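You operate a simulated robot arm through the tools that you are given. There is no shell and no other tool.

You are at the controls of a simulated two-armed robot. One attempt, no reset.

TASK
Put the talc tin away shut and brush the dust off the tower.
Fine: turn its dial shut; it goes in the care drawer, shut again; lay the dusting brush back. Set down upright: talc tin, dusting brush. Where these are worked on the way, their far stop is far enough and under half their travel is too little: care drawer. What is to be rubbed or washed off counts as gone when no trace of it is left.
Where things are to end (x, y in the base frame): talc tin within 0.06 m of [0.64, -0.37].

Only the result counts: the job must be done as asked and must still hold three seconds after the hand-in. Knocking over, shifting, dropping, spilling or breaking anything else fails it.

THE ROBOT
Two 7-joint arms with two-finger grippers on one trunk that stands fixed in place. Base frame: the origin is at the foot of the trunk, x ahead of it, y to its left, z up. Units: m, degrees, N and s.
The left shoulder is at [0.05, 0.216, 1.246], the right one opposite. With the tool pointing down near the work surface each hand reaches from about 0.26 to 0.8 m from the base axis, measured 20 degrees to its own side. Payload 3.18 kg a hand.
The TCP of each hand is the grasp point between the finger pads, 0.03 m short of the fingertips. In the tool frame z runs along the fingers and y along their closing line. Largest opening 0.144 m; the body of the gripper starts 0.103 m behind the TCP.
Orientation is that of the tool frame in the base frame, as [roll, pitch, yaw] about the fixed x, y, z axes, in that order (R = Rz(yaw) Ry(pitch) Rx(roll)). With the fingers straight down and closing along the base's y, the tool's x points along the base's -x, its y along +y and its z along -z.

THE INTERFACE
- The arms move only by the tool arm_command. It takes "left_plan", "right_plan" or both (then of equal length, played together; a hand with none holds still); each is a list of rows, each an object of numbers (a shift or turn left out is 0, a gripper value left out holds the last): "x", "y", "z": the shift along the base's x, y, z in units of 20 mm (1.0 is 20 mm); "rx", "ry", "rz": the turn, a rotation vector about the base's x, y, z in units of 5 degrees (1.0 is 5 degrees); "hand": the closure in counts, from 0 (fully open) to 255 (shut). In form: [{"x": .., "y": .., "z": .., "rx": .., "ry": .., "rz": .., "hand": ..}, ...]. A call has 1 to 20 rows; each row shifts and turns the commanded pose from where the row before left it. A call with a number of a shift or a turn outside -1 to 1 is refused whole. Each row takes 0.2 s and may step no farther than 0.05 m and 8.6 degrees from the row before; otherwise, or with a gripper value out of range, the whole call is refused. A pose out of reach is approached as far as the arm can. The call stops where the force on the tool passes 90 N (or 10 N more than at its start, if that is more) or the arm is blocked; 0.2 s more then pass. Each finger halts on what it meets, pressing with about 27 N; the grip force reading is that of the motor and also rises with nothing between the fingers. The clock runs only during rows and for 0.2 s after the last one: add rows that do not move to give the fingers time. It gives the time, the measured TCP pose, the force on the tool (base axes), the opening and the grip force at its end, in the units of the frame above (readings bear some noise), with the torque about the TCP (base axes, N m) and any sound that the robot's microphone picked up.
- Cameras (640 x 400 px; columns grow to the right, rows downward): "scene" is now at [0.1367, -0.0401, 1.4673]; the picture's right is [-0.42, -0.91, 0.00], its down [-0.37, 0.17, -0.92] and it looks along [0.83, -0.38, -0.40] (base axes); focal length 214 px, centre (320, 200). "left" rides on the left gripper at [0.076, -0.016, -0.143] in its tool frame; the picture's right is [0.21, 0.98, 0.00], its down [-0.84, 0.18, -0.51] and it looks along [-0.50, 0.11, 0.86] (tool axes); focal length 218 px, centre (320, 200). "right" rides on the right gripper at [0.076, 0.016, -0.143] in its tool frame; the picture's right is [-0.21, 0.98, 0.00], its down [-0.84, -0.18, -0.51] and it looks along [-0.50, -0.11, 0.86] (tool axes); focal length 218 px, centre (320, 200). There is no depth. A picture from a camera that has moved, and an enlarged one, comes with that camera's place and axes in the base frame and with its lens. The place of the scene camera against the robot may be out by one fixed shift of up to 0.025 m in any direction.
- snapshot(camera): a new picture of that camera. The clock stands still meanwhile.
- lift_body(by): slides the trunk up (or, below 0, down) by that many m; the arms and the scene camera ride with it, the base frame stays. It gives what a move gives, with no picture.
- aim_head(pan, tilt): turns the head with the scene camera to pan (to the left, within 80 degrees either way) and tilt (down, from -29 to 69), counted from straight ahead of the robot. It gives what a move gives.
- close_up(camera, box): a new picture of the part [left, top, right, bottom] of that camera's present view, enlarged. The clock stands still meanwhile.
- finish_job(): hands the job in; it is judged then, once.

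Places have to be worked out from the pictures, the camera data and where the tool is seen. Open the grippers and draw the arms clear of the work before you hand the job in, unless the task says otherwise.

The tools are called after "Call:" as name(argument=value, ...) on one line, values as JSON. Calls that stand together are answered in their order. arm_command: Moves the arms, as the interface text tells. Its arguments: {"type":"object","properties":{"left_plan":{"type":"array"},"right_plan":{"type":"array"}},"required":[]} The other tools are called the same way: lift_body (by) slides the trunk up or down; aim_head (pan, tilt) turns the head that bears the scene camera; snapshot (camera) takes a picture; close_up (camera, box) takes an enlarged picture of a part of a camera's view; finish_job () hands the job in.

At the start:

```text
clock: 0.0
left_ee_pos: [0.3421, -0.0211, 1.3929]
left_tool_rot: [-180.0, 0.0, -179.9]
left_force: [-0.5, 0.5, 0.9]
left_ft_torque: [0.01, -0.01, -0.01]
left_opening: 0.144
left_finger_force: 0.0
right_ee_pos: [0.3309, -0.4872, 1.4125]
right_tool_rot: [-180.0, 0.0, 180.0]
right_force: [0.4, 0.8, 0.0]
right_ft_torque: [-0.01, 0.01, 0.03]
right_opening: 0.144
right_finger_force: 0.1
trunk travel left (down, up): [-0.325, 0.044]
head pan, tilt: [-24.7, 23.7]
```

scene: 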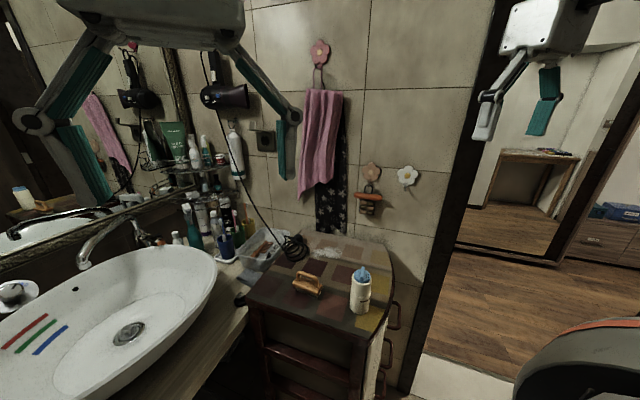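
right: 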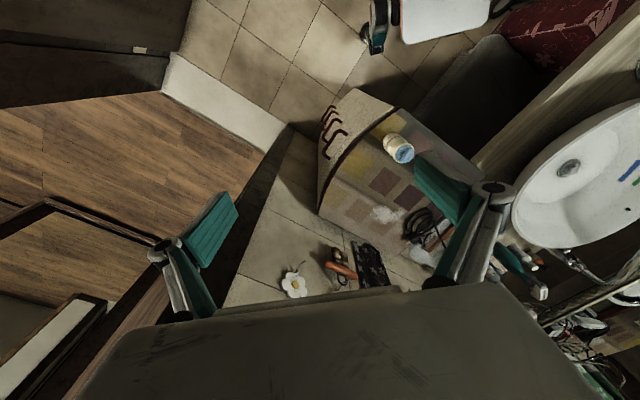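
left: 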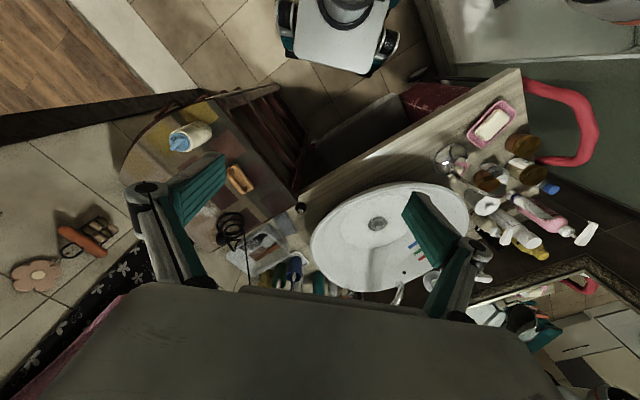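

I'll start by looking closer at the tower, the tin, the brush and the dust.

Call:
close_up(camera="scene", box=[230, 220, 430, 400])

Call:
close_up(camera="right", box=[290, 80, 490, 260])

Call:
close_up(camera="left", box=[110, 80, 310, 260])

```text
2.22 times, centred on (330, 310) of scene
camera zoom: at [0.1367, -0.0401, 1.4673], right [-0.42, -0.91, 0.0], down [-0.37, 0.17, -0.92], along [0.83, -0.38, -0.4], focal length 477 px, centre (298, -44)
```

zoom: 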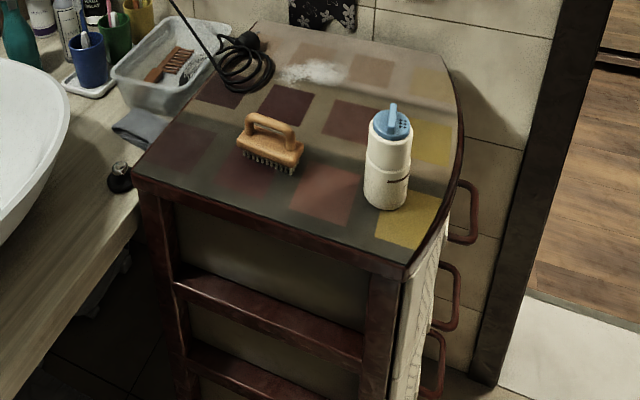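

```text
2.22 times, centred on (390, 170) of right
camera zoom: at [0.255, -0.4719, 1.5547], right [0.21, 0.98, 0.0], down [0.84, -0.18, 0.51], along [0.5, -0.11, -0.86], focal length 485 px, centre (164, 267)
```

zoom: 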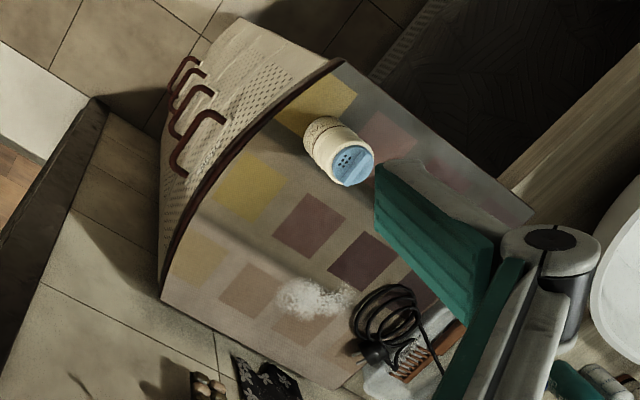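

```text
2.22 times, centred on (210, 170) of left
camera zoom: at [0.2656, -0.0372, 1.535], right [-0.21, 0.98, 0.0], down [0.84, 0.18, 0.51], along [0.5, 0.11, -0.86], focal length 485 px, centre (564, 267)
```

zoom: 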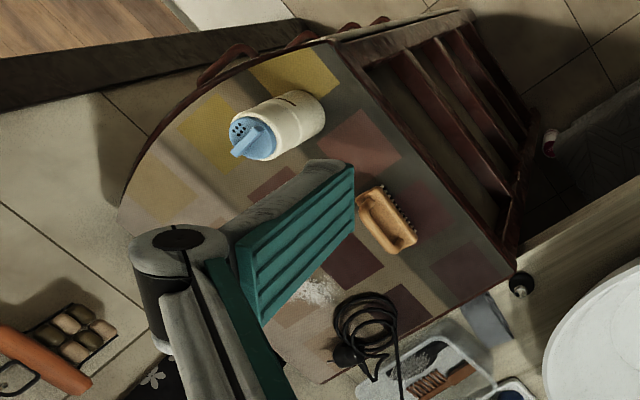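

The tower top lies at about z 0.935, turned 45°, with drawer handles on its right-hand curved front. I'll turn the head towards the drawer fronts to see more of them and of what stands at the right.

Call:
aim_head(pan=-40, tilt=45)

```text
clock: 0.8
left_ee_pos: [0.3411, -0.0206, 1.3923]
left_tool_rot: [-180.0, 0.0, -179.8]
left_force: [0.2, 0.5, -0.7]
left_ft_torque: [0.05, 0.0, 0.01]
left_opening: 0.1439
left_finger_force: 0.1
right_ee_pos: [0.3314, -0.4876, 1.412]
right_tool_rot: [-180.0, 0.0, 180.0]
right_force: [-0.3, 0.1, 0.4]
right_ft_torque: [-0.01, 0.02, 0.0]
right_opening: 0.144
right_finger_force: 0.1
trunk travel left (down, up): [-0.325, 0.044]
head pan, tilt: [-40.0, 45.0]
```

The head has turned; now I take the new view.

Call:
snapshot(camera="scene")

Call:
close_up(camera="scene", box=[180, 60, 420, 260])

```text
taken
camera scene: at [0.115, -0.0538, 1.4347], right [-0.64, -0.77, 0.0], down [-0.54, 0.45, -0.71], along [0.54, -0.45, -0.71], focal length 214 px, centre (320, 200)
```

scene: 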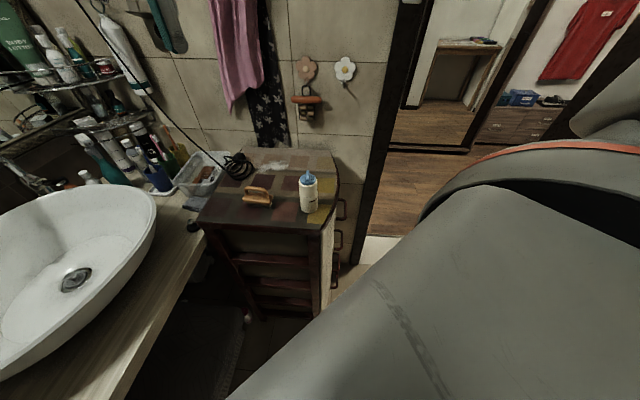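

```text
2.00 times, centred on (300, 160) of scene
camera zoom: at [0.115, -0.0538, 1.4347], right [-0.64, -0.77, 0.0], down [-0.54, 0.45, -0.71], along [0.54, -0.45, -0.71], focal length 429 px, centre (360, 280)
```

zoom: 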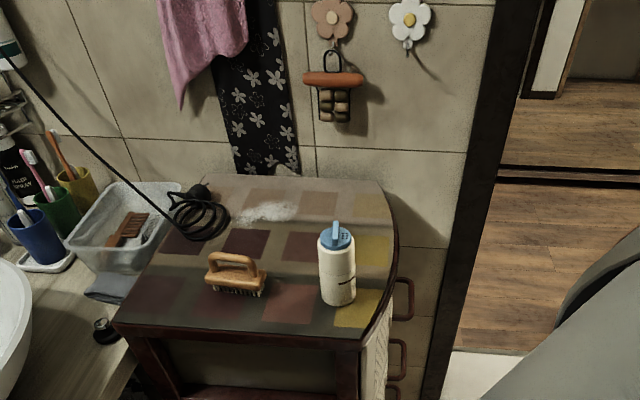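

The grey mass at the right is the robot's own arm. I'll swing the right hand out to the right and yaw it 45°, tilted forward, so that its camera looks at the drawer fronts.

Call:
arm_command(right_plan=[{"x": -0.44, "y": -0.9, "z": -1, "rz": 1}, {"x": -0.44, "y": -0.9, "z": -1, "rz": 1}, {"x": -0.44, "y": -0.9, "z": -1, "rz": 1}, {"x": -0.44, "y": -0.9, "z": -1, "rz": 1}, {"x": -0.44, "y": -0.9, "z": -1, "rz": 1}, {"x": -0.44, "y": -0.9, "z": -1, "rz": 1}, {"x": -0.44, "y": -0.9, "z": -1, "rz": 1}, {"x": -0.44, "y": -0.9, "z": -1, "rz": 1}, {"x": -0.44, "y": -0.9, "z": -1, "rz": 1}, {"z": -0.7, "rx": 0.7, "ry": -0.7}, {"z": -0.7, "rx": 0.7, "ry": -0.7}, {"z": -0.7, "rx": 0.7, "ry": -0.7}, {"z": -0.7, "rx": 0.7, "ry": -0.7}, {"z": -0.7, "rx": 0.7, "ry": -0.7}, {"z": -0.7, "rx": 0.7, "ry": -0.7}])

Call:
snapshot(camera="right")

```text
clock: 4.0
left_ee_pos: [0.342, -0.0218, 1.3915]
left_tool_rot: [180.0, 0.0, -179.9]
left_force: [-0.9, -0.6, -0.4]
left_ft_torque: [0.02, -0.01, 0.02]
left_opening: 0.1438
left_finger_force: 0.1
right_ee_pos: [0.2524, -0.6506, 1.1491]
right_tool_rot: [-180.0, 29.8, -134.9]
right_force: [0.8, -0.4, -0.7]
right_ft_torque: [0.0, -0.02, 0.02]
right_opening: 0.1439
right_finger_force: 0.1
trunk travel left (down, up): [-0.325, 0.044]
head pan, tilt: [-40.0, 45.0]
```

```text
taken
camera right: at [0.1438, -0.7361, 1.2337], right [-0.56, 0.82, 0.1], down [0.47, 0.21, 0.86], along [0.68, 0.53, -0.5], focal length 218 px, centre (320, 200)
```

right: 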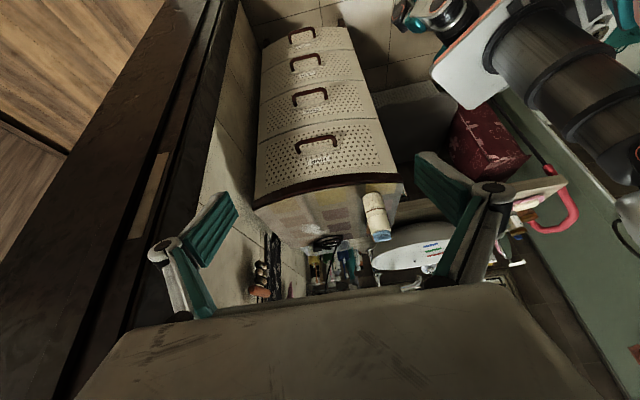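

The picture is upside down, and it shows four drawers with labels. I zoom in to read them.

Call:
close_up(camera="right", box=[240, 10, 420, 122])

Call:
close_up(camera="right", box=[240, 110, 420, 250])

Call:
close_up(camera="right", box=[285, 120, 355, 180])

```text
3.56 times, centred on (330, 66) of right
camera zoom: at [0.1438, -0.7361, 1.2337], right [-0.56, 0.82, 0.1], down [0.47, 0.21, 0.86], along [0.68, 0.53, -0.5], focal length 776 px, centre (284, 676)
```

zoom: 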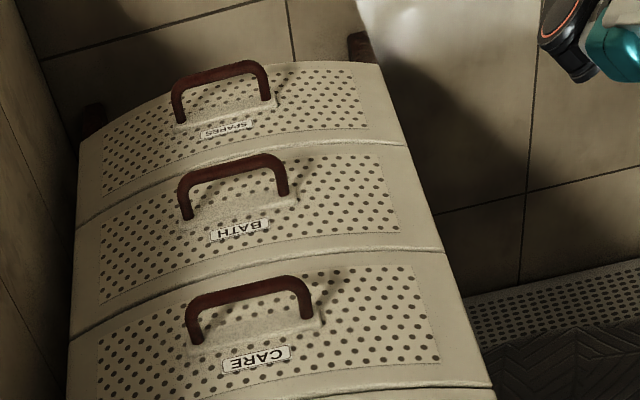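

```text
2.86 times, centred on (330, 180) of right
camera zoom: at [0.1438, -0.7361, 1.2337], right [-0.56, 0.82, 0.1], down [0.47, 0.21, 0.86], along [0.68, 0.53, -0.5], focal length 624 px, centre (291, 257)
```

zoom: 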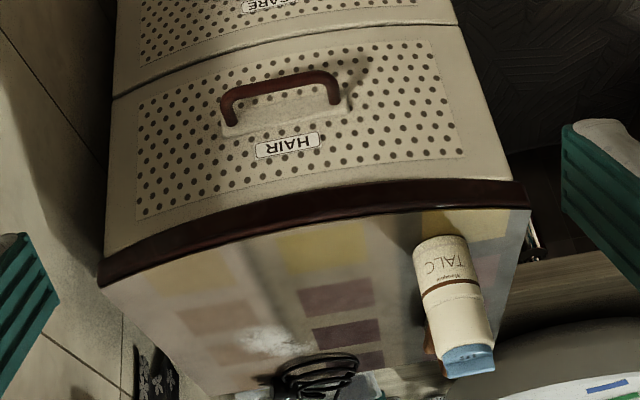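

```text
6.67 times, centred on (320, 150) of right
camera zoom: at [0.1438, -0.7361, 1.2337], right [-0.56, 0.82, 0.1], down [0.47, 0.21, 0.86], along [0.68, 0.53, -0.5], focal length 1455 px, centre (320, 533)
```

zoom: 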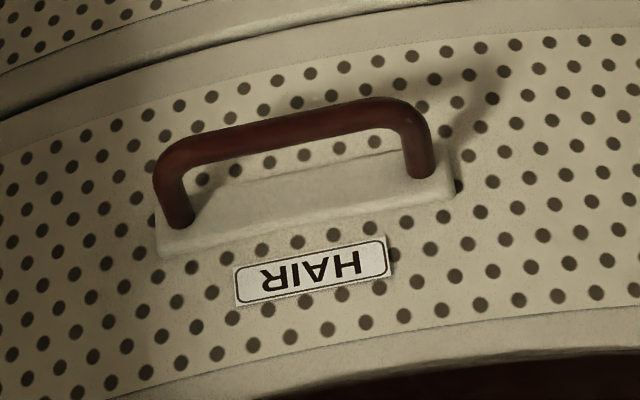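

Drawers from the top read HAIR, CARE, BATH, SPARES, so care is the second one. Now I look at the tin's cap from the cameras I have.

Call:
close_up(camera="right", box=[350, 180, 410, 250])

Call:
close_up(camera="scene", box=[285, 160, 335, 220])

Call:
close_up(camera="left", box=[160, 110, 230, 160])

```text
5.71 times, centred on (380, 215) of right
camera zoom: at [0.1438, -0.7361, 1.2337], right [-0.56, 0.82, 0.1], down [0.47, 0.21, 0.86], along [0.68, 0.53, -0.5], focal length 1247 px, centre (-23, 114)
```

zoom: 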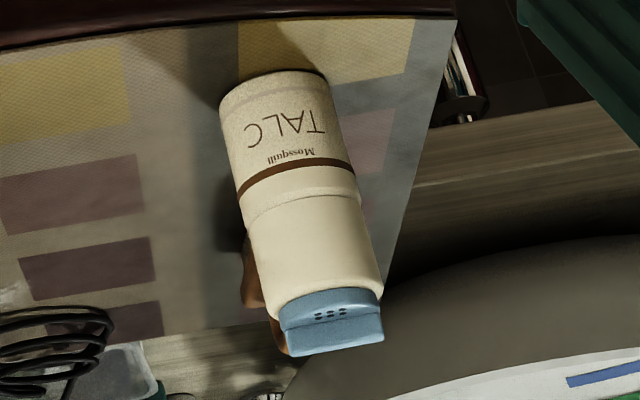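

```text
6.67 times, centred on (310, 190) of scene
camera zoom: at [0.1147, -0.0543, 1.4346], right [-0.64, -0.77, 0.0], down [-0.54, 0.45, -0.71], along [0.54, -0.45, -0.71], focal length 1430 px, centre (387, 267)
```

zoom: 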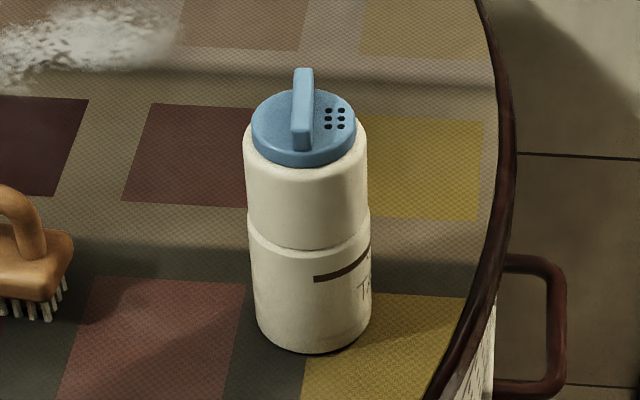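

```text
8.00 times, centred on (195, 135) of left
camera zoom: at [0.2652, -0.0377, 1.535], right [-0.21, 0.98, 0.0], down [0.84, 0.18, 0.51], along [0.5, 0.11, -0.86], focal length 1746 px, centre (1320, 720)
```

zoom: 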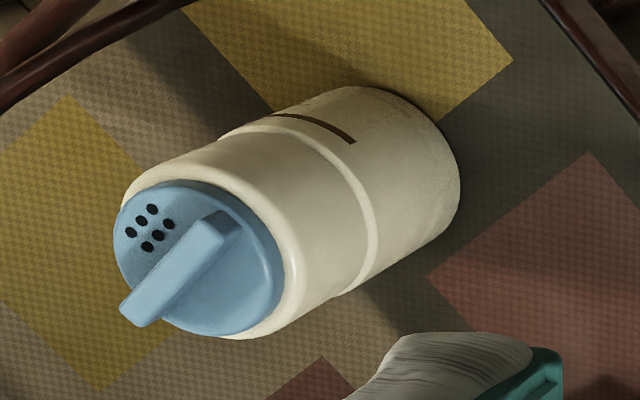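

The tin carries a blue dial with a raised bar and holes that are uncovered. I'll bring the right hand upright over the tin with yaw −45° so that its camera sees the cap closely, and move the left hand a bit aside.

Call:
arm_command(right_plan=[{"z": 0.3, "rx": -0.7, "ry": 0.7}, {"z": 0.3, "rx": -0.7, "ry": 0.7}, {"z": 0.3, "rx": -0.7, "ry": 0.7}, {"z": 0.3, "rx": -0.7, "ry": 0.7}, {"z": 0.3, "rx": -0.7, "ry": 0.7}, {"z": 0.3, "rx": -0.7, "ry": 0.7}, {"x": 0.632, "y": 0.99, "rz": -1}, {"x": 0.632, "y": 0.99, "rz": -1}, {"x": 0.632, "y": 0.99, "rz": -1}, {"x": 0.632, "y": 0.99, "rz": -1}, {"x": 0.632, "y": 0.99, "rz": -1}, {"x": 0.632, "y": 0.99, "rz": -1}, {"x": 0.632, "y": 0.99, "rz": -1}, {"x": 0.632, "y": 0.99, "rz": -1}, {"x": 0.632, "y": 0.99, "rz": -1}, {"x": 0.632, "y": 0.99, "rz": -1}, {"x": 0.632, "y": 0.99, "rz": -1}, {"x": 0.632, "y": 0.99, "rz": -1}, {"x": 0.632, "y": 0.99, "rz": -1}, {"x": 0.632, "y": 0.99, "rz": -1}], left_plan=[{"y": 0.3}, {"y": 0.3}, {"y": 0.3}, {"y": 0.3}, {"y": 0.3}, {"y": 0.3}, {"y": 0.3}, {"y": 0.3}, {"y": 0.3}, {"y": 0.3}, {"y": 0.3}, {"y": 0.3}, {"y": 0.3}, {"y": 0.3}, {"y": 0.3}, {"y": 0.3}, {"y": 0.3}, {"y": 0.3}, {"y": 0.3}, {"y": 0.3}])

Call:
arm_command(right_plan=[{"x": 0.48, "y": 0.75, "rz": -1}, {"x": 0.48, "y": 0.75, "rz": -1}, {"x": 0.48, "y": 0.75, "rz": -1}, {"x": 0.48, "y": 0.75, "rz": -1}])

Call:
snapshot(camera="right")

Call:
snapshot(camera="scene")

```text
clock: 8.2
left_ee_pos: [0.3436, 0.0997, 1.3923]
left_tool_rot: [-180.0, 0.1, -180.0]
left_force: [0.7, -0.1, 0.0]
left_ft_torque: [0.0, -0.01, -0.03]
left_opening: 0.1442
left_finger_force: 0.1
right_ee_pos: [0.4456, -0.5187, 1.2612]
right_tool_rot: [179.6, -0.7, 155.6]
right_force: [-0.7, 0.0, 0.8]
right_ft_torque: [-0.01, 0.01, 0.05]
right_opening: 0.1441
right_finger_force: 0.1
right hand out of reach, approached as far as the arm can: row 17, 18, 19, 20
trunk travel left (down, up): [-0.325, 0.044]
head pan, tilt: [-40.0, 45.0]
```

```text
clock: 9.2
left_ee_pos: [0.342, 0.1001, 1.392]
left_tool_rot: [-179.9, 0.0, -179.9]
left_force: [0.1, 0.0, 0.4]
left_ft_torque: [-0.03, 0.01, -0.01]
left_opening: 0.1442
left_finger_force: 0.1
right_ee_pos: [0.47, -0.5454, 1.2897]
right_tool_rot: [179.9, -0.4, 147.7]
right_force: [-0.6, 0.3, -0.2]
right_ft_torque: [0.01, 0.04, 0.01]
right_opening: 0.1438
right_finger_force: 0.1
right hand out of reach, approached as far as the arm can: row 1, 2, 3, 4
trunk travel left (down, up): [-0.325, 0.044]
head pan, tilt: [-40.0, 45.0]
```

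```text
taken
camera right: at [0.4146, -0.4926, 1.4321], right [0.7, 0.72, 0.0], down [0.62, -0.6, 0.5], along [0.36, -0.35, -0.86], focal length 218 px, centre (320, 200)
```

right: 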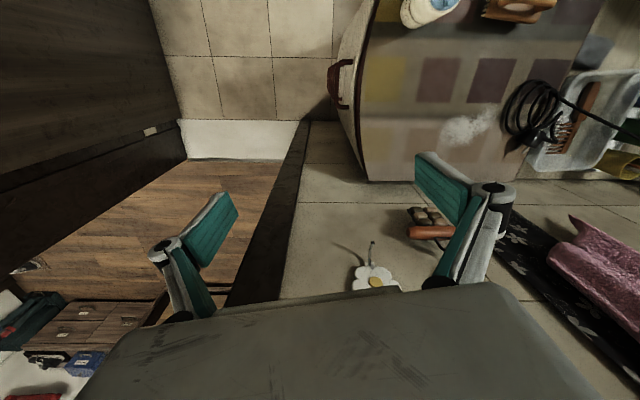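

```text
taken
camera scene: at [0.115, -0.0538, 1.4346], right [-0.64, -0.77, 0.0], down [-0.54, 0.45, -0.71], along [0.54, -0.45, -0.71], focal length 214 px, centre (320, 200)
```

scene: 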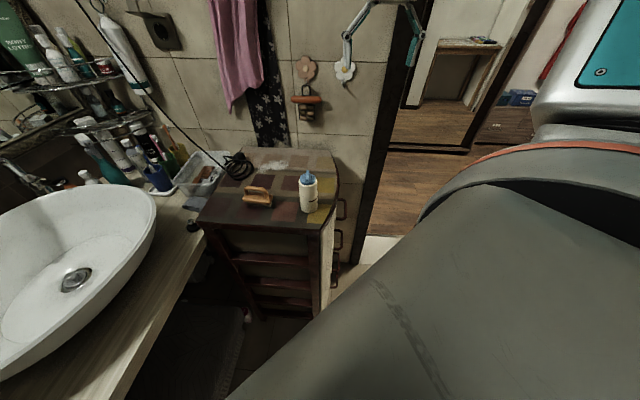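

The hand could not take that yaw at that place. I'll turn it back by 45° and see whether the place itself is reachable.

Call:
arm_command(right_plan=[{"rz": 1}, {"rz": 1}, {"rz": 1}, {"rz": 1}, {"rz": 1}, {"rz": 1}, {"rz": 1}, {"rz": 1}, {"rz": 1}, {}])

```text
clock: 11.4
left_ee_pos: [0.3428, 0.101, 1.3926]
left_tool_rot: [-179.8, 0.0, -179.9]
left_force: [-0.3, -0.6, 0.3]
left_ft_torque: [-0.01, -0.02, 0.01]
left_opening: 0.1439
left_finger_force: 0.0
right_ee_pos: [0.4709, -0.5482, 1.2895]
right_tool_rot: [179.9, -0.3, -167.1]
right_force: [-0.5, -0.6, 0.1]
right_ft_torque: [-0.03, -0.01, -0.02]
right_opening: 0.1441
right_finger_force: 0.0
trunk travel left (down, up): [-0.325, 0.044]
head pan, tilt: [-40.0, 45.0]
```

Commands start from the measured pose. Now I move towards the tin with nearly zero yaw.

Call:
arm_command(right_plan=[{"y": 1, "z": -0.375}, {"y": 1, "z": -0.375}, {"y": 1, "z": -0.375}, {"y": 1, "z": -0.375}, {"y": 1, "z": -0.375}, {"y": 1, "z": -0.375}, {"y": 1, "z": -0.375}, {"y": 1, "z": -0.375}, {"y": 1, "z": -0.375}, {"y": 1, "z": -0.375}, {"y": 1, "z": -0.375}, {"y": 0.8, "z": -0.375}])

Call:
snapshot(camera="right")

Call:
snapshot(camera="scene")

```text
clock: 14.1
left_ee_pos: [0.3421, 0.0987, 1.3915]
left_tool_rot: [-180.0, 0.0, -179.9]
left_force: [0.2, 0.0, 0.2]
left_ft_torque: [0.01, 0.05, 0.02]
left_opening: 0.1441
left_finger_force: 0.0
right_ee_pos: [0.476, -0.3218, 1.2064]
right_tool_rot: [179.7, -0.4, -167.0]
right_force: [-0.3, 0.4, -0.1]
right_ft_torque: [-0.02, 0.01, -0.01]
right_opening: 0.144
right_finger_force: 0.1
right hand out of reach, approached as far as the arm can: row 12
trunk travel left (down, up): [-0.325, 0.044]
head pan, tilt: [-40.0, 45.0]
```

```text
taken
camera right: at [0.3983, -0.3237, 1.3486], right [-0.02, 1.0, 0.0], down [0.87, 0.01, 0.5], along [0.5, 0.01, -0.87], focal length 218 px, centre (320, 200)
```

right: 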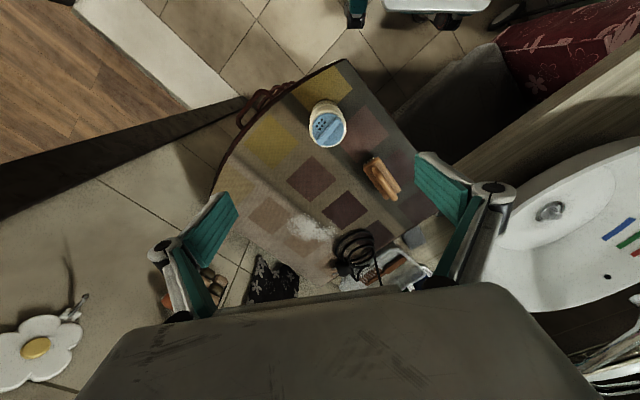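

```text
taken
camera scene: at [0.1151, -0.054, 1.4346], right [-0.64, -0.77, 0.0], down [-0.54, 0.45, -0.71], along [0.54, -0.45, -0.71], focal length 214 px, centre (320, 200)
```

scene: 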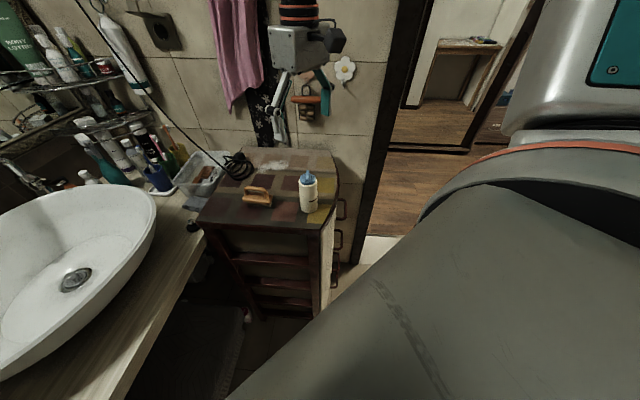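

The right hand is over the tower. I zoom in on the cap, the brush and the dust from here.

Call:
close_up(camera="right", box=[295, 85, 365, 160])

Call:
close_up(camera="right", box=[220, 60, 440, 290])

```text
5.33 times, centred on (330, 122) of right
camera zoom: at [0.3983, -0.3237, 1.3486], right [-0.02, 1.0, 0.0], down [0.87, 0.01, 0.5], along [0.5, 0.01, -0.87], focal length 1164 px, centre (267, 613)
```

zoom: 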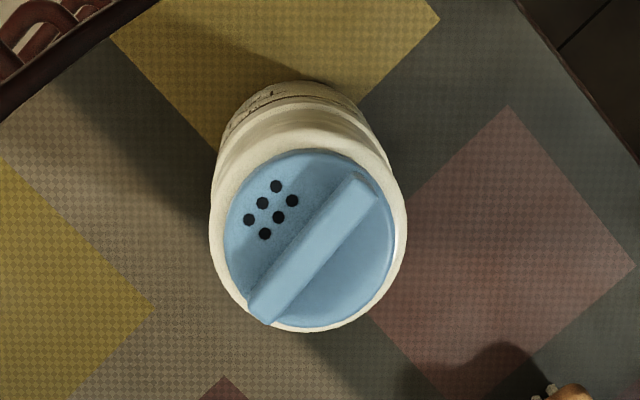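

```text
1.74 times, centred on (330, 175) of right
camera zoom: at [0.3983, -0.3237, 1.3486], right [-0.02, 1.0, 0.0], down [0.87, 0.01, 0.5], along [0.5, 0.01, -0.87], focal length 380 px, centre (303, 244)
```

zoom: 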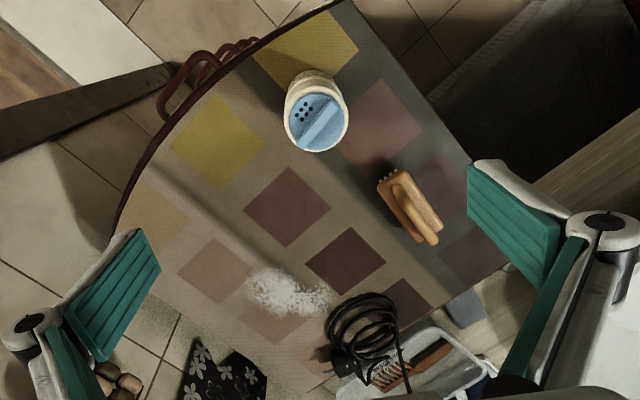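

The bar runs roughly along (-0.75, 0.65) with the holes on the drawer side. I go lower, still above the tin, and test how far the right hand can yaw there.

Call:
arm_command(right_plan=[{"z": -0.95}, {"z": -0.95}, {"z": -0.95}, {"z": -0.95}, {}])

Call:
arm_command(right_plan=[{"rz": -1}, {"rz": -1}, {"rz": -1}, {"rz": -1}, {"rz": -1}, {"rz": -1}, {"rz": -1}, {"rz": -1}])

```text
clock: 15.2
left_ee_pos: [0.3422, 0.1, 1.3925]
left_tool_rot: [-179.9, 0.0, -179.9]
left_force: [-0.2, -0.9, 0.1]
left_ft_torque: [0.0, -0.04, -0.02]
left_opening: 0.144
left_finger_force: 0.1
right_ee_pos: [0.4833, -0.3528, 1.1482]
right_tool_rot: [179.6, -0.4, -166.9]
right_force: [-0.7, 0.0, 1.1]
right_ft_torque: [0.02, 0.01, 0.03]
right_opening: 0.1442
right_finger_force: 0.1
right hand out of reach, approached as far as the arm can: row 1, 2, 3, 4
trunk travel left (down, up): [-0.325, 0.044]
head pan, tilt: [-40.0, 45.0]
```

```text
clock: 17.1
left_ee_pos: [0.342, 0.0993, 1.3924]
left_tool_rot: [179.9, 0.0, -179.9]
left_force: [0.0, -0.2, -0.5]
left_ft_torque: [0.03, -0.02, 0.01]
left_opening: 0.1439
left_finger_force: 0.0
right_ee_pos: [0.5333, -0.5262, 1.2374]
right_tool_rot: [179.6, -0.8, 153.0]
right_force: [-0.1, 0.1, -0.8]
right_ft_torque: [0.01, 0.02, -0.02]
right_opening: 0.1439
right_finger_force: 0.0
right hand out of reach, approached as far as the arm can: row 1, 2, 3, 4, 5, 6, 7, 8
trunk travel left (down, up): [-0.325, 0.044]
head pan, tilt: [-40.0, 45.0]
```

A joint limit couples yaw with inward reach, so I'll turn the other way: yaw up to about +43° and move over the tin with that.

Call:
arm_command(right_plan=[{"rz": 1}, {"rz": 1}, {"rz": 1}, {"rz": 1}, {"rz": 1}, {"rz": 1}, {"rz": 1, "x": -0.3, "y": 0.9}, {"rz": 1, "x": -0.3, "y": 0.9}, {"rz": 1, "x": -0.3, "y": 0.9}, {"rz": 1, "x": -0.3, "y": 0.9}, {"rz": 1, "x": -0.3, "y": 0.9}, {"rz": 1, "x": -0.3, "y": 0.9}, {"rz": 1, "x": -0.3, "y": 0.9}, {"rz": 1, "x": -0.3, "y": 0.9}, {"x": -0.3, "y": 0.9, "z": -0.8}, {"x": -0.3, "y": 0.9, "z": -0.8}, {"z": -0.8}, {"z": -0.8}])

```text
clock: 20.9
left_ee_pos: [0.3422, 0.0998, 1.3931]
left_tool_rot: [-179.9, 0.0, -179.9]
left_force: [-0.8, -0.5, 0.4]
left_ft_torque: [-0.01, 0.0, 0.04]
left_opening: 0.1443
left_finger_force: 0.0
right_ee_pos: [0.4738, -0.3455, 1.1741]
right_tool_rot: [180.0, -0.4, -137.2]
right_force: [-0.4, -0.1, 0.2]
right_ft_torque: [0.03, 0.01, -0.02]
right_opening: 0.1439
right_finger_force: 0.1
trunk travel left (down, up): [-0.325, 0.044]
head pan, tilt: [-40.0, 45.0]
```

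That works. Now I test turning on to about +135° here.

Call:
arm_command(right_plan=[{"rz": 1, "y": 0.1}, {"rz": 1, "y": 0.1}, {"rz": 1, "y": 0.1}, {"rz": 1, "y": 0.1}, {"rz": 1, "y": 0.1}, {"rz": 1, "y": 0.1}, {"rz": 1, "y": 0.1}, {"rz": 1, "y": 0.1}, {"rz": 1, "y": 0.1}, {"rz": 1, "y": 0.1}, {"rz": 1, "y": 0.1}, {"rz": 1, "y": 0.1}, {"rz": 1, "y": 0.1}, {"rz": 1, "y": 0.1}, {"rz": 1, "y": 0.1}, {"rz": 1, "y": 0.1}, {"rz": 1}, {"rz": 1}])

Call:
snapshot(camera="right")

Call:
snapshot(camera="scene")

```text
clock: 24.6
left_ee_pos: [0.3416, 0.1, 1.3925]
left_tool_rot: [-179.8, -0.1, -179.8]
left_force: [-0.4, 0.1, -0.4]
left_ft_torque: [0.01, 0.0, -0.02]
left_opening: 0.1441
left_finger_force: 0.1
right_ee_pos: [0.4724, -0.3135, 1.1725]
right_tool_rot: [-180.0, -0.3, -47.0]
right_force: [-0.7, 0.4, 0.3]
right_ft_torque: [-0.03, -0.02, -0.01]
right_opening: 0.1439
right_finger_force: 0.1
trunk travel left (down, up): [-0.325, 0.044]
head pan, tilt: [-40.0, 45.0]
```

```text
taken
camera right: at [0.5129, -0.3806, 1.3144], right [-0.86, -0.51, 0.0], down [-0.44, 0.74, 0.5], along [-0.26, 0.43, -0.86], focal length 218 px, centre (320, 200)
```

right: 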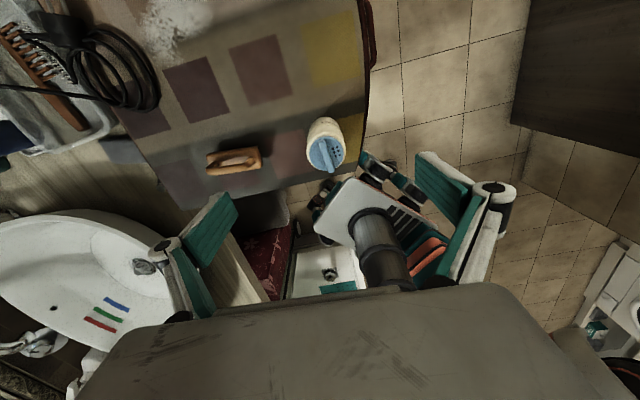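

```text
taken
camera scene: at [0.115, -0.0538, 1.4346], right [-0.64, -0.77, 0.0], down [-0.54, 0.45, -0.71], along [0.54, -0.45, -0.71], focal length 214 px, centre (320, 200)
```

scene: 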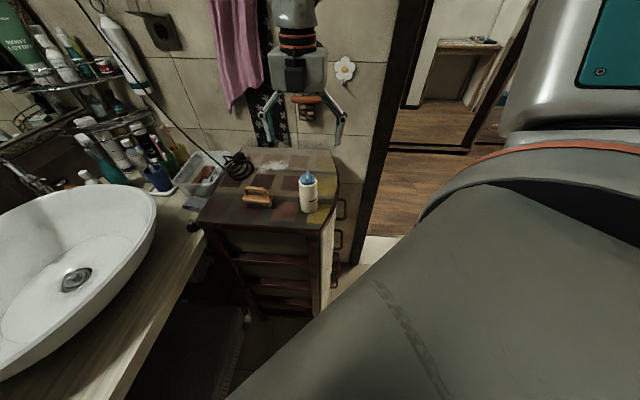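

The right hand can hold yaw +133° here. I zoom in on the tin from this new side to measure its heights.

Call:
close_up(camera="right", box=[290, 105, 360, 180])

Call:
close_up(camera="right", box=[195, 130, 285, 190])

```text
5.33 times, centred on (325, 142) of right
camera zoom: at [0.5129, -0.3806, 1.3144], right [-0.86, -0.51, 0.0], down [-0.44, 0.74, 0.5], along [-0.26, 0.43, -0.86], focal length 1164 px, centre (293, 507)
```

zoom: 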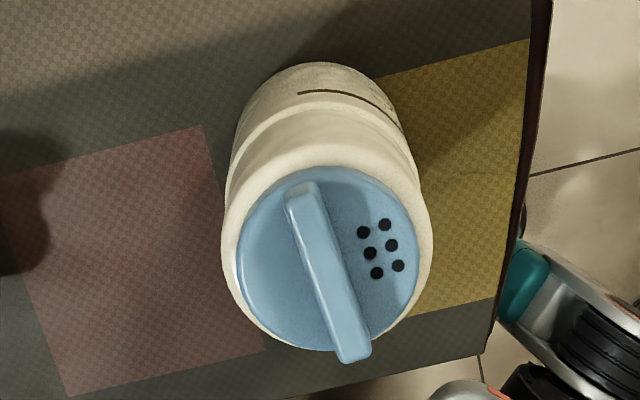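

```text
6.67 times, centred on (240, 160) of right
camera zoom: at [0.5129, -0.3806, 1.3144], right [-0.86, -0.51, 0.0], down [-0.44, 0.74, 0.5], along [-0.26, 0.43, -0.86], focal length 1455 px, centre (853, 467)
```

zoom: 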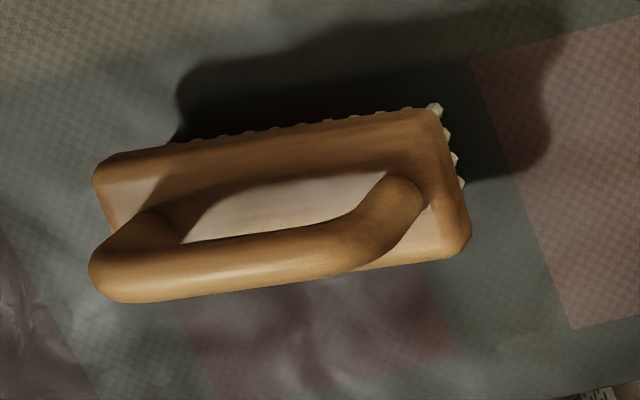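

The bar's top is at about z 1.062, centred on (0.462, -0.312), running at −39.5°. The left hand shall hold the tin's body from the side: first I yaw it −60° while lowering it.

Call:
arm_command(left_plan=[{"x": 0.25, "z": -1, "rz": -1}, {"x": 0.25, "z": -1, "rz": -1}, {"x": 0.25, "z": -1, "rz": -1}, {"x": 0.25, "z": -1, "rz": -1}, {"x": 0.25, "z": -1, "rz": -1}, {"x": 0.25, "z": -1, "rz": -1}, {"x": 0.25, "z": -1, "rz": -1}, {"x": 0.25, "z": -1, "rz": -1}, {"x": 0.25, "z": -1, "rz": -1}, {"x": 0.25, "z": -1, "rz": -1}, {"x": 0.25, "z": -1, "rz": -1}, {"x": 0.25, "z": -1, "rz": -1}])

Call:
arm_command(left_plan=[{"y": -0.86, "rx": -0.866, "ry": -0.5, "hand": 96}, {"y": -0.86, "rx": -0.866, "ry": -0.5}, {"y": -0.86, "rx": -0.866, "ry": -0.5}, {"y": -0.86, "rx": -0.866, "ry": -0.5}, {"y": -0.86, "rx": -0.866, "ry": -0.5}, {"y": -0.86, "rx": -0.866, "ry": -0.5}, {"y": -0.86, "rx": -0.866, "ry": -0.5}, {"y": -0.86, "rx": -0.866, "ry": -0.5}, {"y": -0.86, "rx": -0.866, "ry": -0.5}, {"y": -0.86, "rx": -0.866, "ry": -0.5}, {"y": -0.86, "rx": -0.866, "ry": -0.5}, {"y": -0.86, "rx": -0.866, "ry": -0.5}])

Call:
snapshot(camera="scene")

Call:
snapshot(camera="left")

```text
clock: 27.2
left_ee_pos: [0.3793, 0.0995, 1.2404]
left_tool_rot: [-179.9, -0.1, 142.6]
left_force: [0.0, 0.3, -1.0]
left_ft_torque: [-0.01, -0.02, 0.01]
left_opening: 0.1439
left_finger_force: 0.1
left hand out of reach, approached as far as the arm can: row 8, 9, 10, 11, 12
right_ee_pos: [0.4733, -0.314, 1.1728]
right_tool_rot: [179.9, -0.2, -47.3]
right_force: [-0.1, 0.1, 0.4]
right_ft_torque: [0.02, 0.03, -0.02]
right_opening: 0.1439
right_finger_force: 0.1
trunk travel left (down, up): [-0.325, 0.044]
head pan, tilt: [-40.0, 45.0]
```

```text
clock: 29.9
left_ee_pos: [0.3781, -0.1091, 1.2412]
left_tool_rot: [-146.2, 53.1, 159.9]
left_force: [0.2, 1.5, 0.8]
left_ft_torque: [-0.05, -0.01, 0.02]
left_opening: 0.0897
left_finger_force: 0.1
right_ee_pos: [0.4727, -0.3141, 1.1731]
right_tool_rot: [179.9, -0.4, -47.2]
right_force: [-0.2, -0.5, -0.1]
right_ft_torque: [0.0, 0.01, 0.0]
right_opening: 0.1438
right_finger_force: 0.0
trunk travel left (down, up): [-0.325, 0.044]
head pan, tilt: [-40.0, 45.0]
```

```text
taken
camera scene: at [0.1152, -0.0542, 1.4346], right [-0.64, -0.77, 0.0], down [-0.54, 0.45, -0.71], along [0.54, -0.45, -0.71], focal length 214 px, centre (320, 200)
```

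scene: 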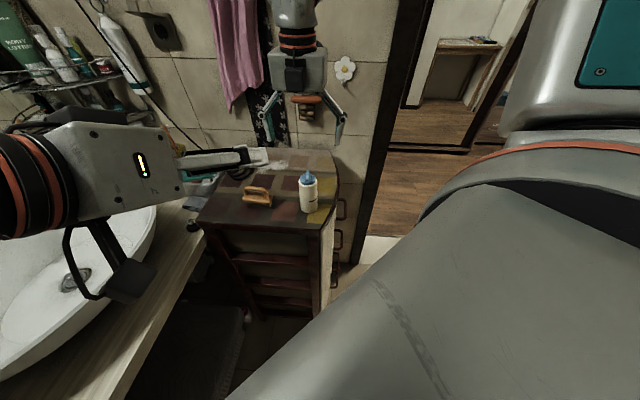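

```text
taken
camera left: at [0.2629, 0.0042, 1.2573], right [0.57, 0.66, -0.49], down [0.38, 0.32, 0.87], along [0.73, -0.68, -0.07], focal length 218 px, centre (320, 200)
```

left: 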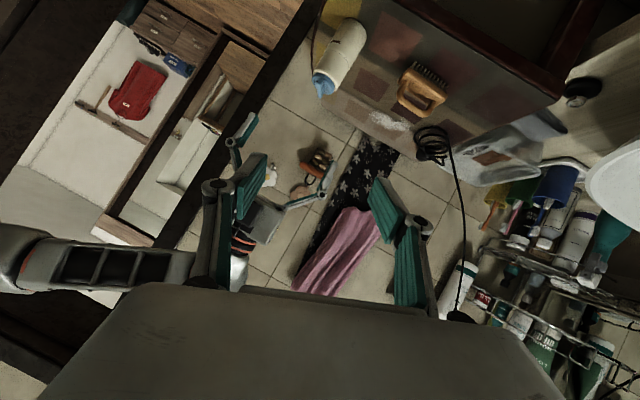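

The left hand stopped short in yaw but the fingers now point along the wanted slope; only its closing line is rolled by about 23°. I roll it about its own axis and see whether the arm allows it.

Call:
arm_command(left_plan=[{"rx": 0.433, "ry": -0.751, "rz": -0.499}, {"rx": 0.433, "ry": -0.751, "rz": -0.499}, {"rx": 0.433, "ry": -0.751, "rz": -0.499}, {"rx": 0.433, "ry": -0.751, "rz": -0.499}, {"rx": 0.24, "ry": -0.41, "rz": -0.27}, {}])

```text
clock: 31.2
left_ee_pos: [0.3792, -0.1075, 1.2409]
left_tool_rot: [179.7, 60.0, 119.6]
left_force: [-0.3, 0.3, -0.1]
left_ft_torque: [0.0, 0.0, 0.03]
left_opening: 0.0901
left_finger_force: 0.1
right_ee_pos: [0.4731, -0.3143, 1.1734]
right_tool_rot: [179.8, -0.3, -47.2]
right_force: [0.1, 0.1, 0.1]
right_ft_torque: [-0.02, 0.02, 0.0]
right_opening: 0.1439
right_finger_force: 0.0
trunk travel left (down, up): [-0.325, 0.044]
head pan, tilt: [-40.0, 45.0]
```

Orientation is right now. I lower the left hand to a pre-grasp point 0.14 m back from the tin along the finger direction.

Call:
arm_command(left_plan=[{"x": 0.115, "y": -0.5, "z": -0.965}, {"x": 0.115, "y": -0.5, "z": -0.965}, {"x": 0.115, "y": -0.5, "z": -0.965}, {"x": 0.115, "y": -0.5, "z": -0.965}, {"x": 0.115, "y": -0.5, "z": -0.965}, {"x": 0.115, "y": -0.5, "z": -0.965}, {"x": 0.115, "y": -0.5, "z": -0.965}, {"x": 0.115, "y": -0.5, "z": -0.965}, {"x": 0.115, "y": -0.5, "z": -0.965}, {"x": 0.115, "y": -0.5, "z": -0.965}, {}])

Call:
snapshot(camera="left")

Call:
snapshot(camera="scene")

Call:
snapshot(camera="right")

```text
clock: 33.6
left_ee_pos: [0.3938, -0.1654, 1.1271]
left_tool_rot: [179.8, 60.0, 119.7]
left_force: [-0.9, 0.0, 0.6]
left_ft_torque: [0.03, 0.03, 0.01]
left_opening: 0.0899
left_finger_force: 0.0
left hand out of reach, approached as far as the arm can: row 7, 8, 9, 10
right_ee_pos: [0.4736, -0.3128, 1.172]
right_tool_rot: [180.0, -0.3, -47.2]
right_force: [-0.3, 1.0, 0.0]
right_ft_torque: [0.01, -0.01, -0.01]
right_opening: 0.144
right_finger_force: 0.1
trunk travel left (down, up): [-0.325, 0.044]
head pan, tilt: [-40.0, 45.0]
```

```text
taken
camera left: at [0.2986, -0.0342, 1.1316], right [0.8, 0.58, -0.18], down [0.14, 0.1, 0.98], along [0.59, -0.81, 0.0], focal length 218 px, centre (320, 200)
```

left: 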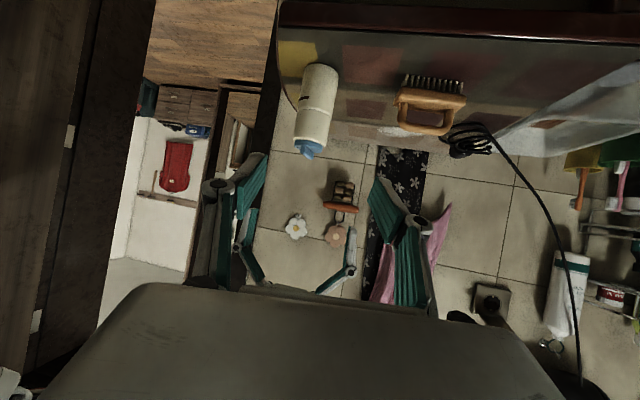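

```text
taken
camera scene: at [0.1149, -0.0538, 1.4346], right [-0.64, -0.77, 0.0], down [-0.54, 0.45, -0.71], along [0.54, -0.45, -0.71], focal length 214 px, centre (320, 200)
```

scene: 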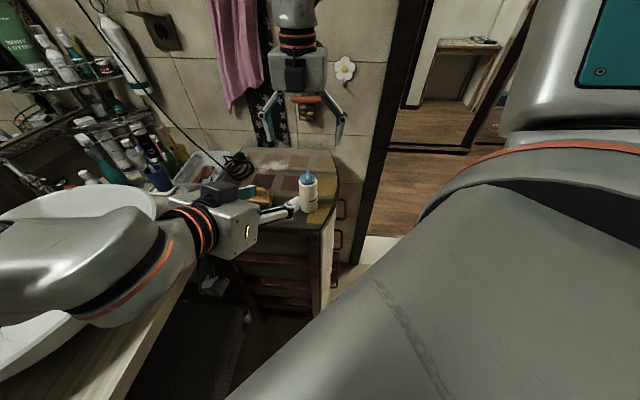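

```text
taken
camera right: at [0.5127, -0.3806, 1.3146], right [-0.86, -0.51, 0.0], down [-0.44, 0.74, 0.5], along [-0.26, 0.43, -0.86], focal length 218 px, centre (320, 200)
```

right: 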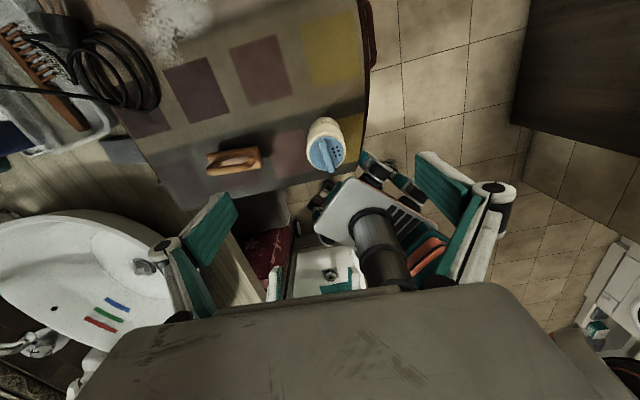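

The left hand meets a joint limit when going lower, so I'll raise the right hand 0.08 m and slide the trunk down 0.09 m, which lowers the left hand without changing its posture.

Call:
arm_command(right_plan=[{"z": 1}, {"z": 1}, {"z": 1}, {"z": 1}, {}])

Call:
lift_body(by=-0.09)

```text
clock: 34.9
left_ee_pos: [0.3937, -0.1664, 1.1259]
left_tool_rot: [179.8, 60.0, 119.8]
left_force: [-0.3, 0.4, -0.2]
left_ft_torque: [-0.03, 0.01, -0.02]
left_opening: 0.0898
left_finger_force: 0.0
right_ee_pos: [0.4743, -0.3147, 1.252]
right_tool_rot: [180.0, -0.2, -47.2]
right_force: [0.5, -0.4, 0.6]
right_ft_torque: [-0.03, 0.0, 0.02]
right_opening: 0.1438
right_finger_force: 0.0
trunk travel left (down, up): [-0.325, 0.044]
head pan, tilt: [-40.0, 45.0]
```

```text
clock: 36.1
left_ee_pos: [0.3968, -0.1646, 1.0205]
left_tool_rot: [-175.8, 58.5, 123.5]
left_force: [-0.7, 0.1, 0.0]
left_ft_torque: [0.02, 0.02, 0.03]
left_opening: 0.0901
left_finger_force: 0.0
right_ee_pos: [0.4719, -0.3151, 1.1647]
right_tool_rot: [179.9, -0.4, -47.2]
right_force: [0.1, -0.4, 0.2]
right_ft_torque: [0.02, -0.04, 0.0]
right_opening: 0.1441
right_finger_force: 0.1
trunk travel left (down, up): [-0.235, 0.134]
head pan, tilt: [-40.0, 45.0]
```

Left hand is now at z 1.02 with nearly the wanted orientation. I shift it onto the approach line, 0.1 m from the tin.

Call:
arm_command(left_plan=[{"x": 0.31, "y": -0.9, "z": 0.12}, {"x": 0.31, "y": -0.9, "z": 0.12}, {"x": 0.31, "y": -0.9, "z": 0.12}, {"x": 0.31, "y": -0.9, "z": 0.12}, {}])

Call:
snapshot(camera="left")

Call:
snapshot(camera="scene")

Call:
snapshot(camera="right")

```text
clock: 37.3
left_ee_pos: [0.4234, -0.2373, 1.0269]
left_tool_rot: [-175.6, 58.4, 123.7]
left_force: [1.0, 1.2, 0.6]
left_ft_torque: [0.01, -0.02, 0.03]
left_opening: 0.0896
left_finger_force: 0.0
right_ee_pos: [0.4739, -0.3139, 1.1629]
right_tool_rot: [180.0, -0.4, -47.1]
right_force: [-0.4, 0.4, -0.1]
right_ft_torque: [-0.01, -0.01, -0.02]
right_opening: 0.1438
right_finger_force: 0.0
trunk travel left (down, up): [-0.235, 0.134]
head pan, tilt: [-40.0, 45.0]
```

```text
taken
camera left: at [0.3287, -0.1045, 1.0383], right [0.79, 0.58, -0.22], down [0.19, 0.1, 0.98], along [0.59, -0.81, -0.03], focal length 218 px, centre (320, 200)
```

left: 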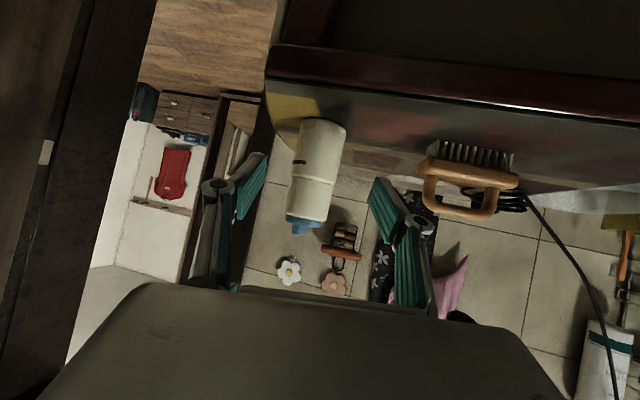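

```text
taken
camera scene: at [0.1447, -0.0537, 1.3423], right [-0.64, -0.77, 0.0], down [-0.54, 0.45, -0.71], along [0.54, -0.45, -0.71], focal length 214 px, centre (320, 200)
```

scene: 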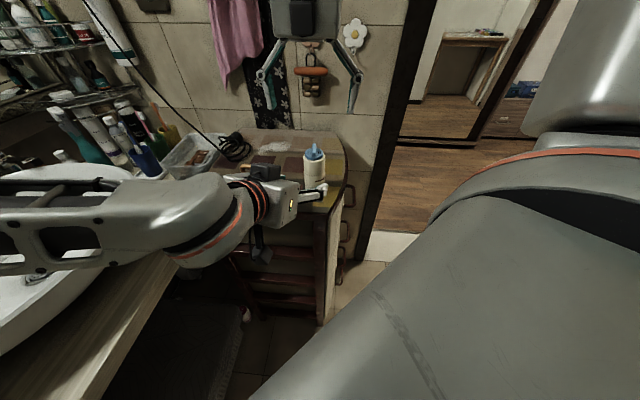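

```text
taken
camera right: at [0.5132, -0.3807, 1.305], right [-0.86, -0.51, 0.0], down [-0.44, 0.74, 0.5], along [-0.26, 0.43, -0.86], focal length 218 px, centre (320, 200)
```

right: 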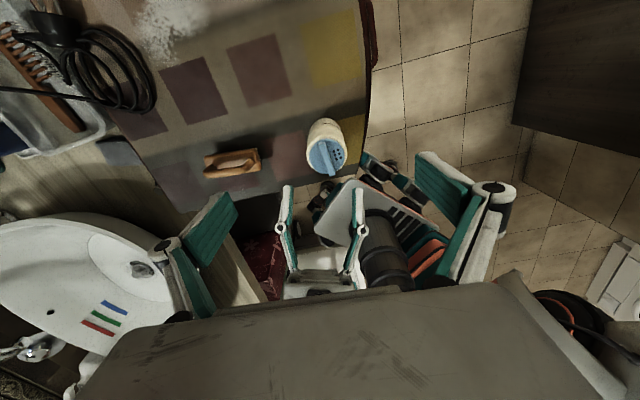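

The tin sits centred between the left fingers. I advance along the finger direction to the tin's body.

Call:
arm_command(left_plan=[{"x": 0.335, "y": -0.62, "z": -0.367}, {"x": 0.335, "y": -0.62, "z": -0.367}, {"x": 0.335, "y": -0.62, "z": -0.367}, {"x": 0.335, "y": -0.62, "z": -0.367}, {"x": 0.335, "y": -0.62, "z": -0.367}, {"x": 0.335, "y": -0.62, "z": -0.367}, {}])

Call:
snapshot(camera="right")

Call:
snapshot(camera="left")

```text
clock: 38.9
left_ee_pos: [0.4631, -0.3116, 0.9838]
left_tool_rot: [-175.6, 58.4, 123.6]
left_force: [0.6, 0.6, 0.1]
left_ft_torque: [0.03, 0.0, 0.01]
left_opening: 0.0897
left_finger_force: 0.1
right_ee_pos: [0.4724, -0.3134, 1.1647]
right_tool_rot: [179.9, -0.4, -47.2]
right_force: [-0.4, 0.1, -0.1]
right_ft_torque: [0.02, 0.01, 0.01]
right_opening: 0.144
right_finger_force: 0.1
trunk travel left (down, up): [-0.235, 0.134]
head pan, tilt: [-40.0, 45.0]
```

```text
taken
camera right: at [0.5131, -0.3807, 1.3051], right [-0.86, -0.51, 0.0], down [-0.44, 0.74, 0.5], along [-0.26, 0.43, -0.86], focal length 218 px, centre (320, 200)
```

right: 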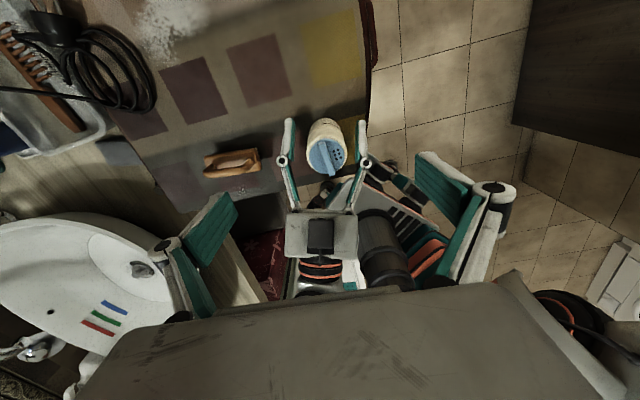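

```text
taken
camera left: at [0.3694, -0.1794, 0.9947], right [0.79, 0.58, -0.22], down [0.19, 0.1, 0.98], along [0.59, -0.81, -0.03], focal length 218 px, centre (320, 200)
```

left: 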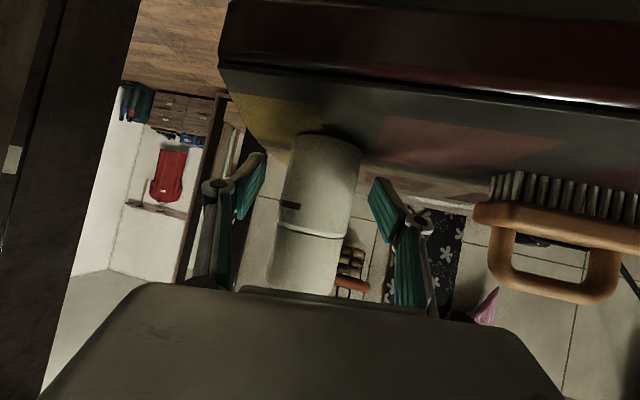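

The tin is well centred between the left fingers. I close the left hand on it.

Call:
arm_command(left_plan=[{"hand": 160}, {"hand": 200}, {"hand": 255}, {}, {}])

Call:
close_up(camera="right", box=[270, 95, 380, 185])

```text
clock: 40.1
left_ee_pos: [0.4634, -0.3109, 0.9847]
left_tool_rot: [-175.5, 58.4, 123.8]
left_force: [-0.5, -0.7, -0.4]
left_ft_torque: [-0.01, -0.06, -0.01]
left_opening: 0.0497
left_finger_force: 27.2
right_ee_pos: [0.4736, -0.3145, 1.1629]
right_tool_rot: [179.9, -0.3, -47.3]
right_force: [-1.0, 0.2, -0.9]
right_ft_torque: [0.0, -0.01, 0.01]
right_opening: 0.1437
right_finger_force: 0.2
trunk travel left (down, up): [-0.235, 0.134]
head pan, tilt: [-40.0, 45.0]
```

```text
4.44 times, centred on (325, 140) of right
camera zoom: at [0.5131, -0.3809, 1.305], right [-0.86, -0.51, 0.0], down [-0.44, 0.74, 0.5], along [-0.26, 0.43, -0.86], focal length 970 px, centre (298, 467)
```

zoom: 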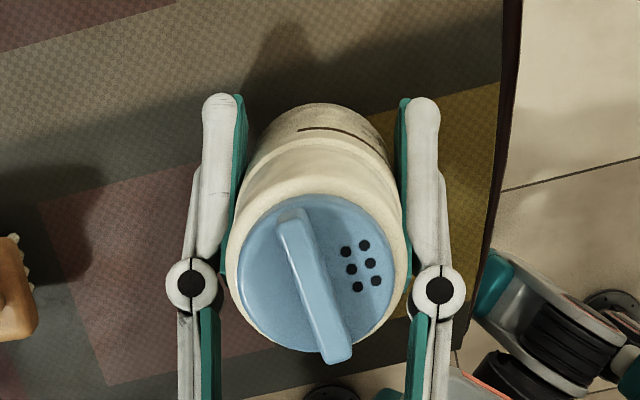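

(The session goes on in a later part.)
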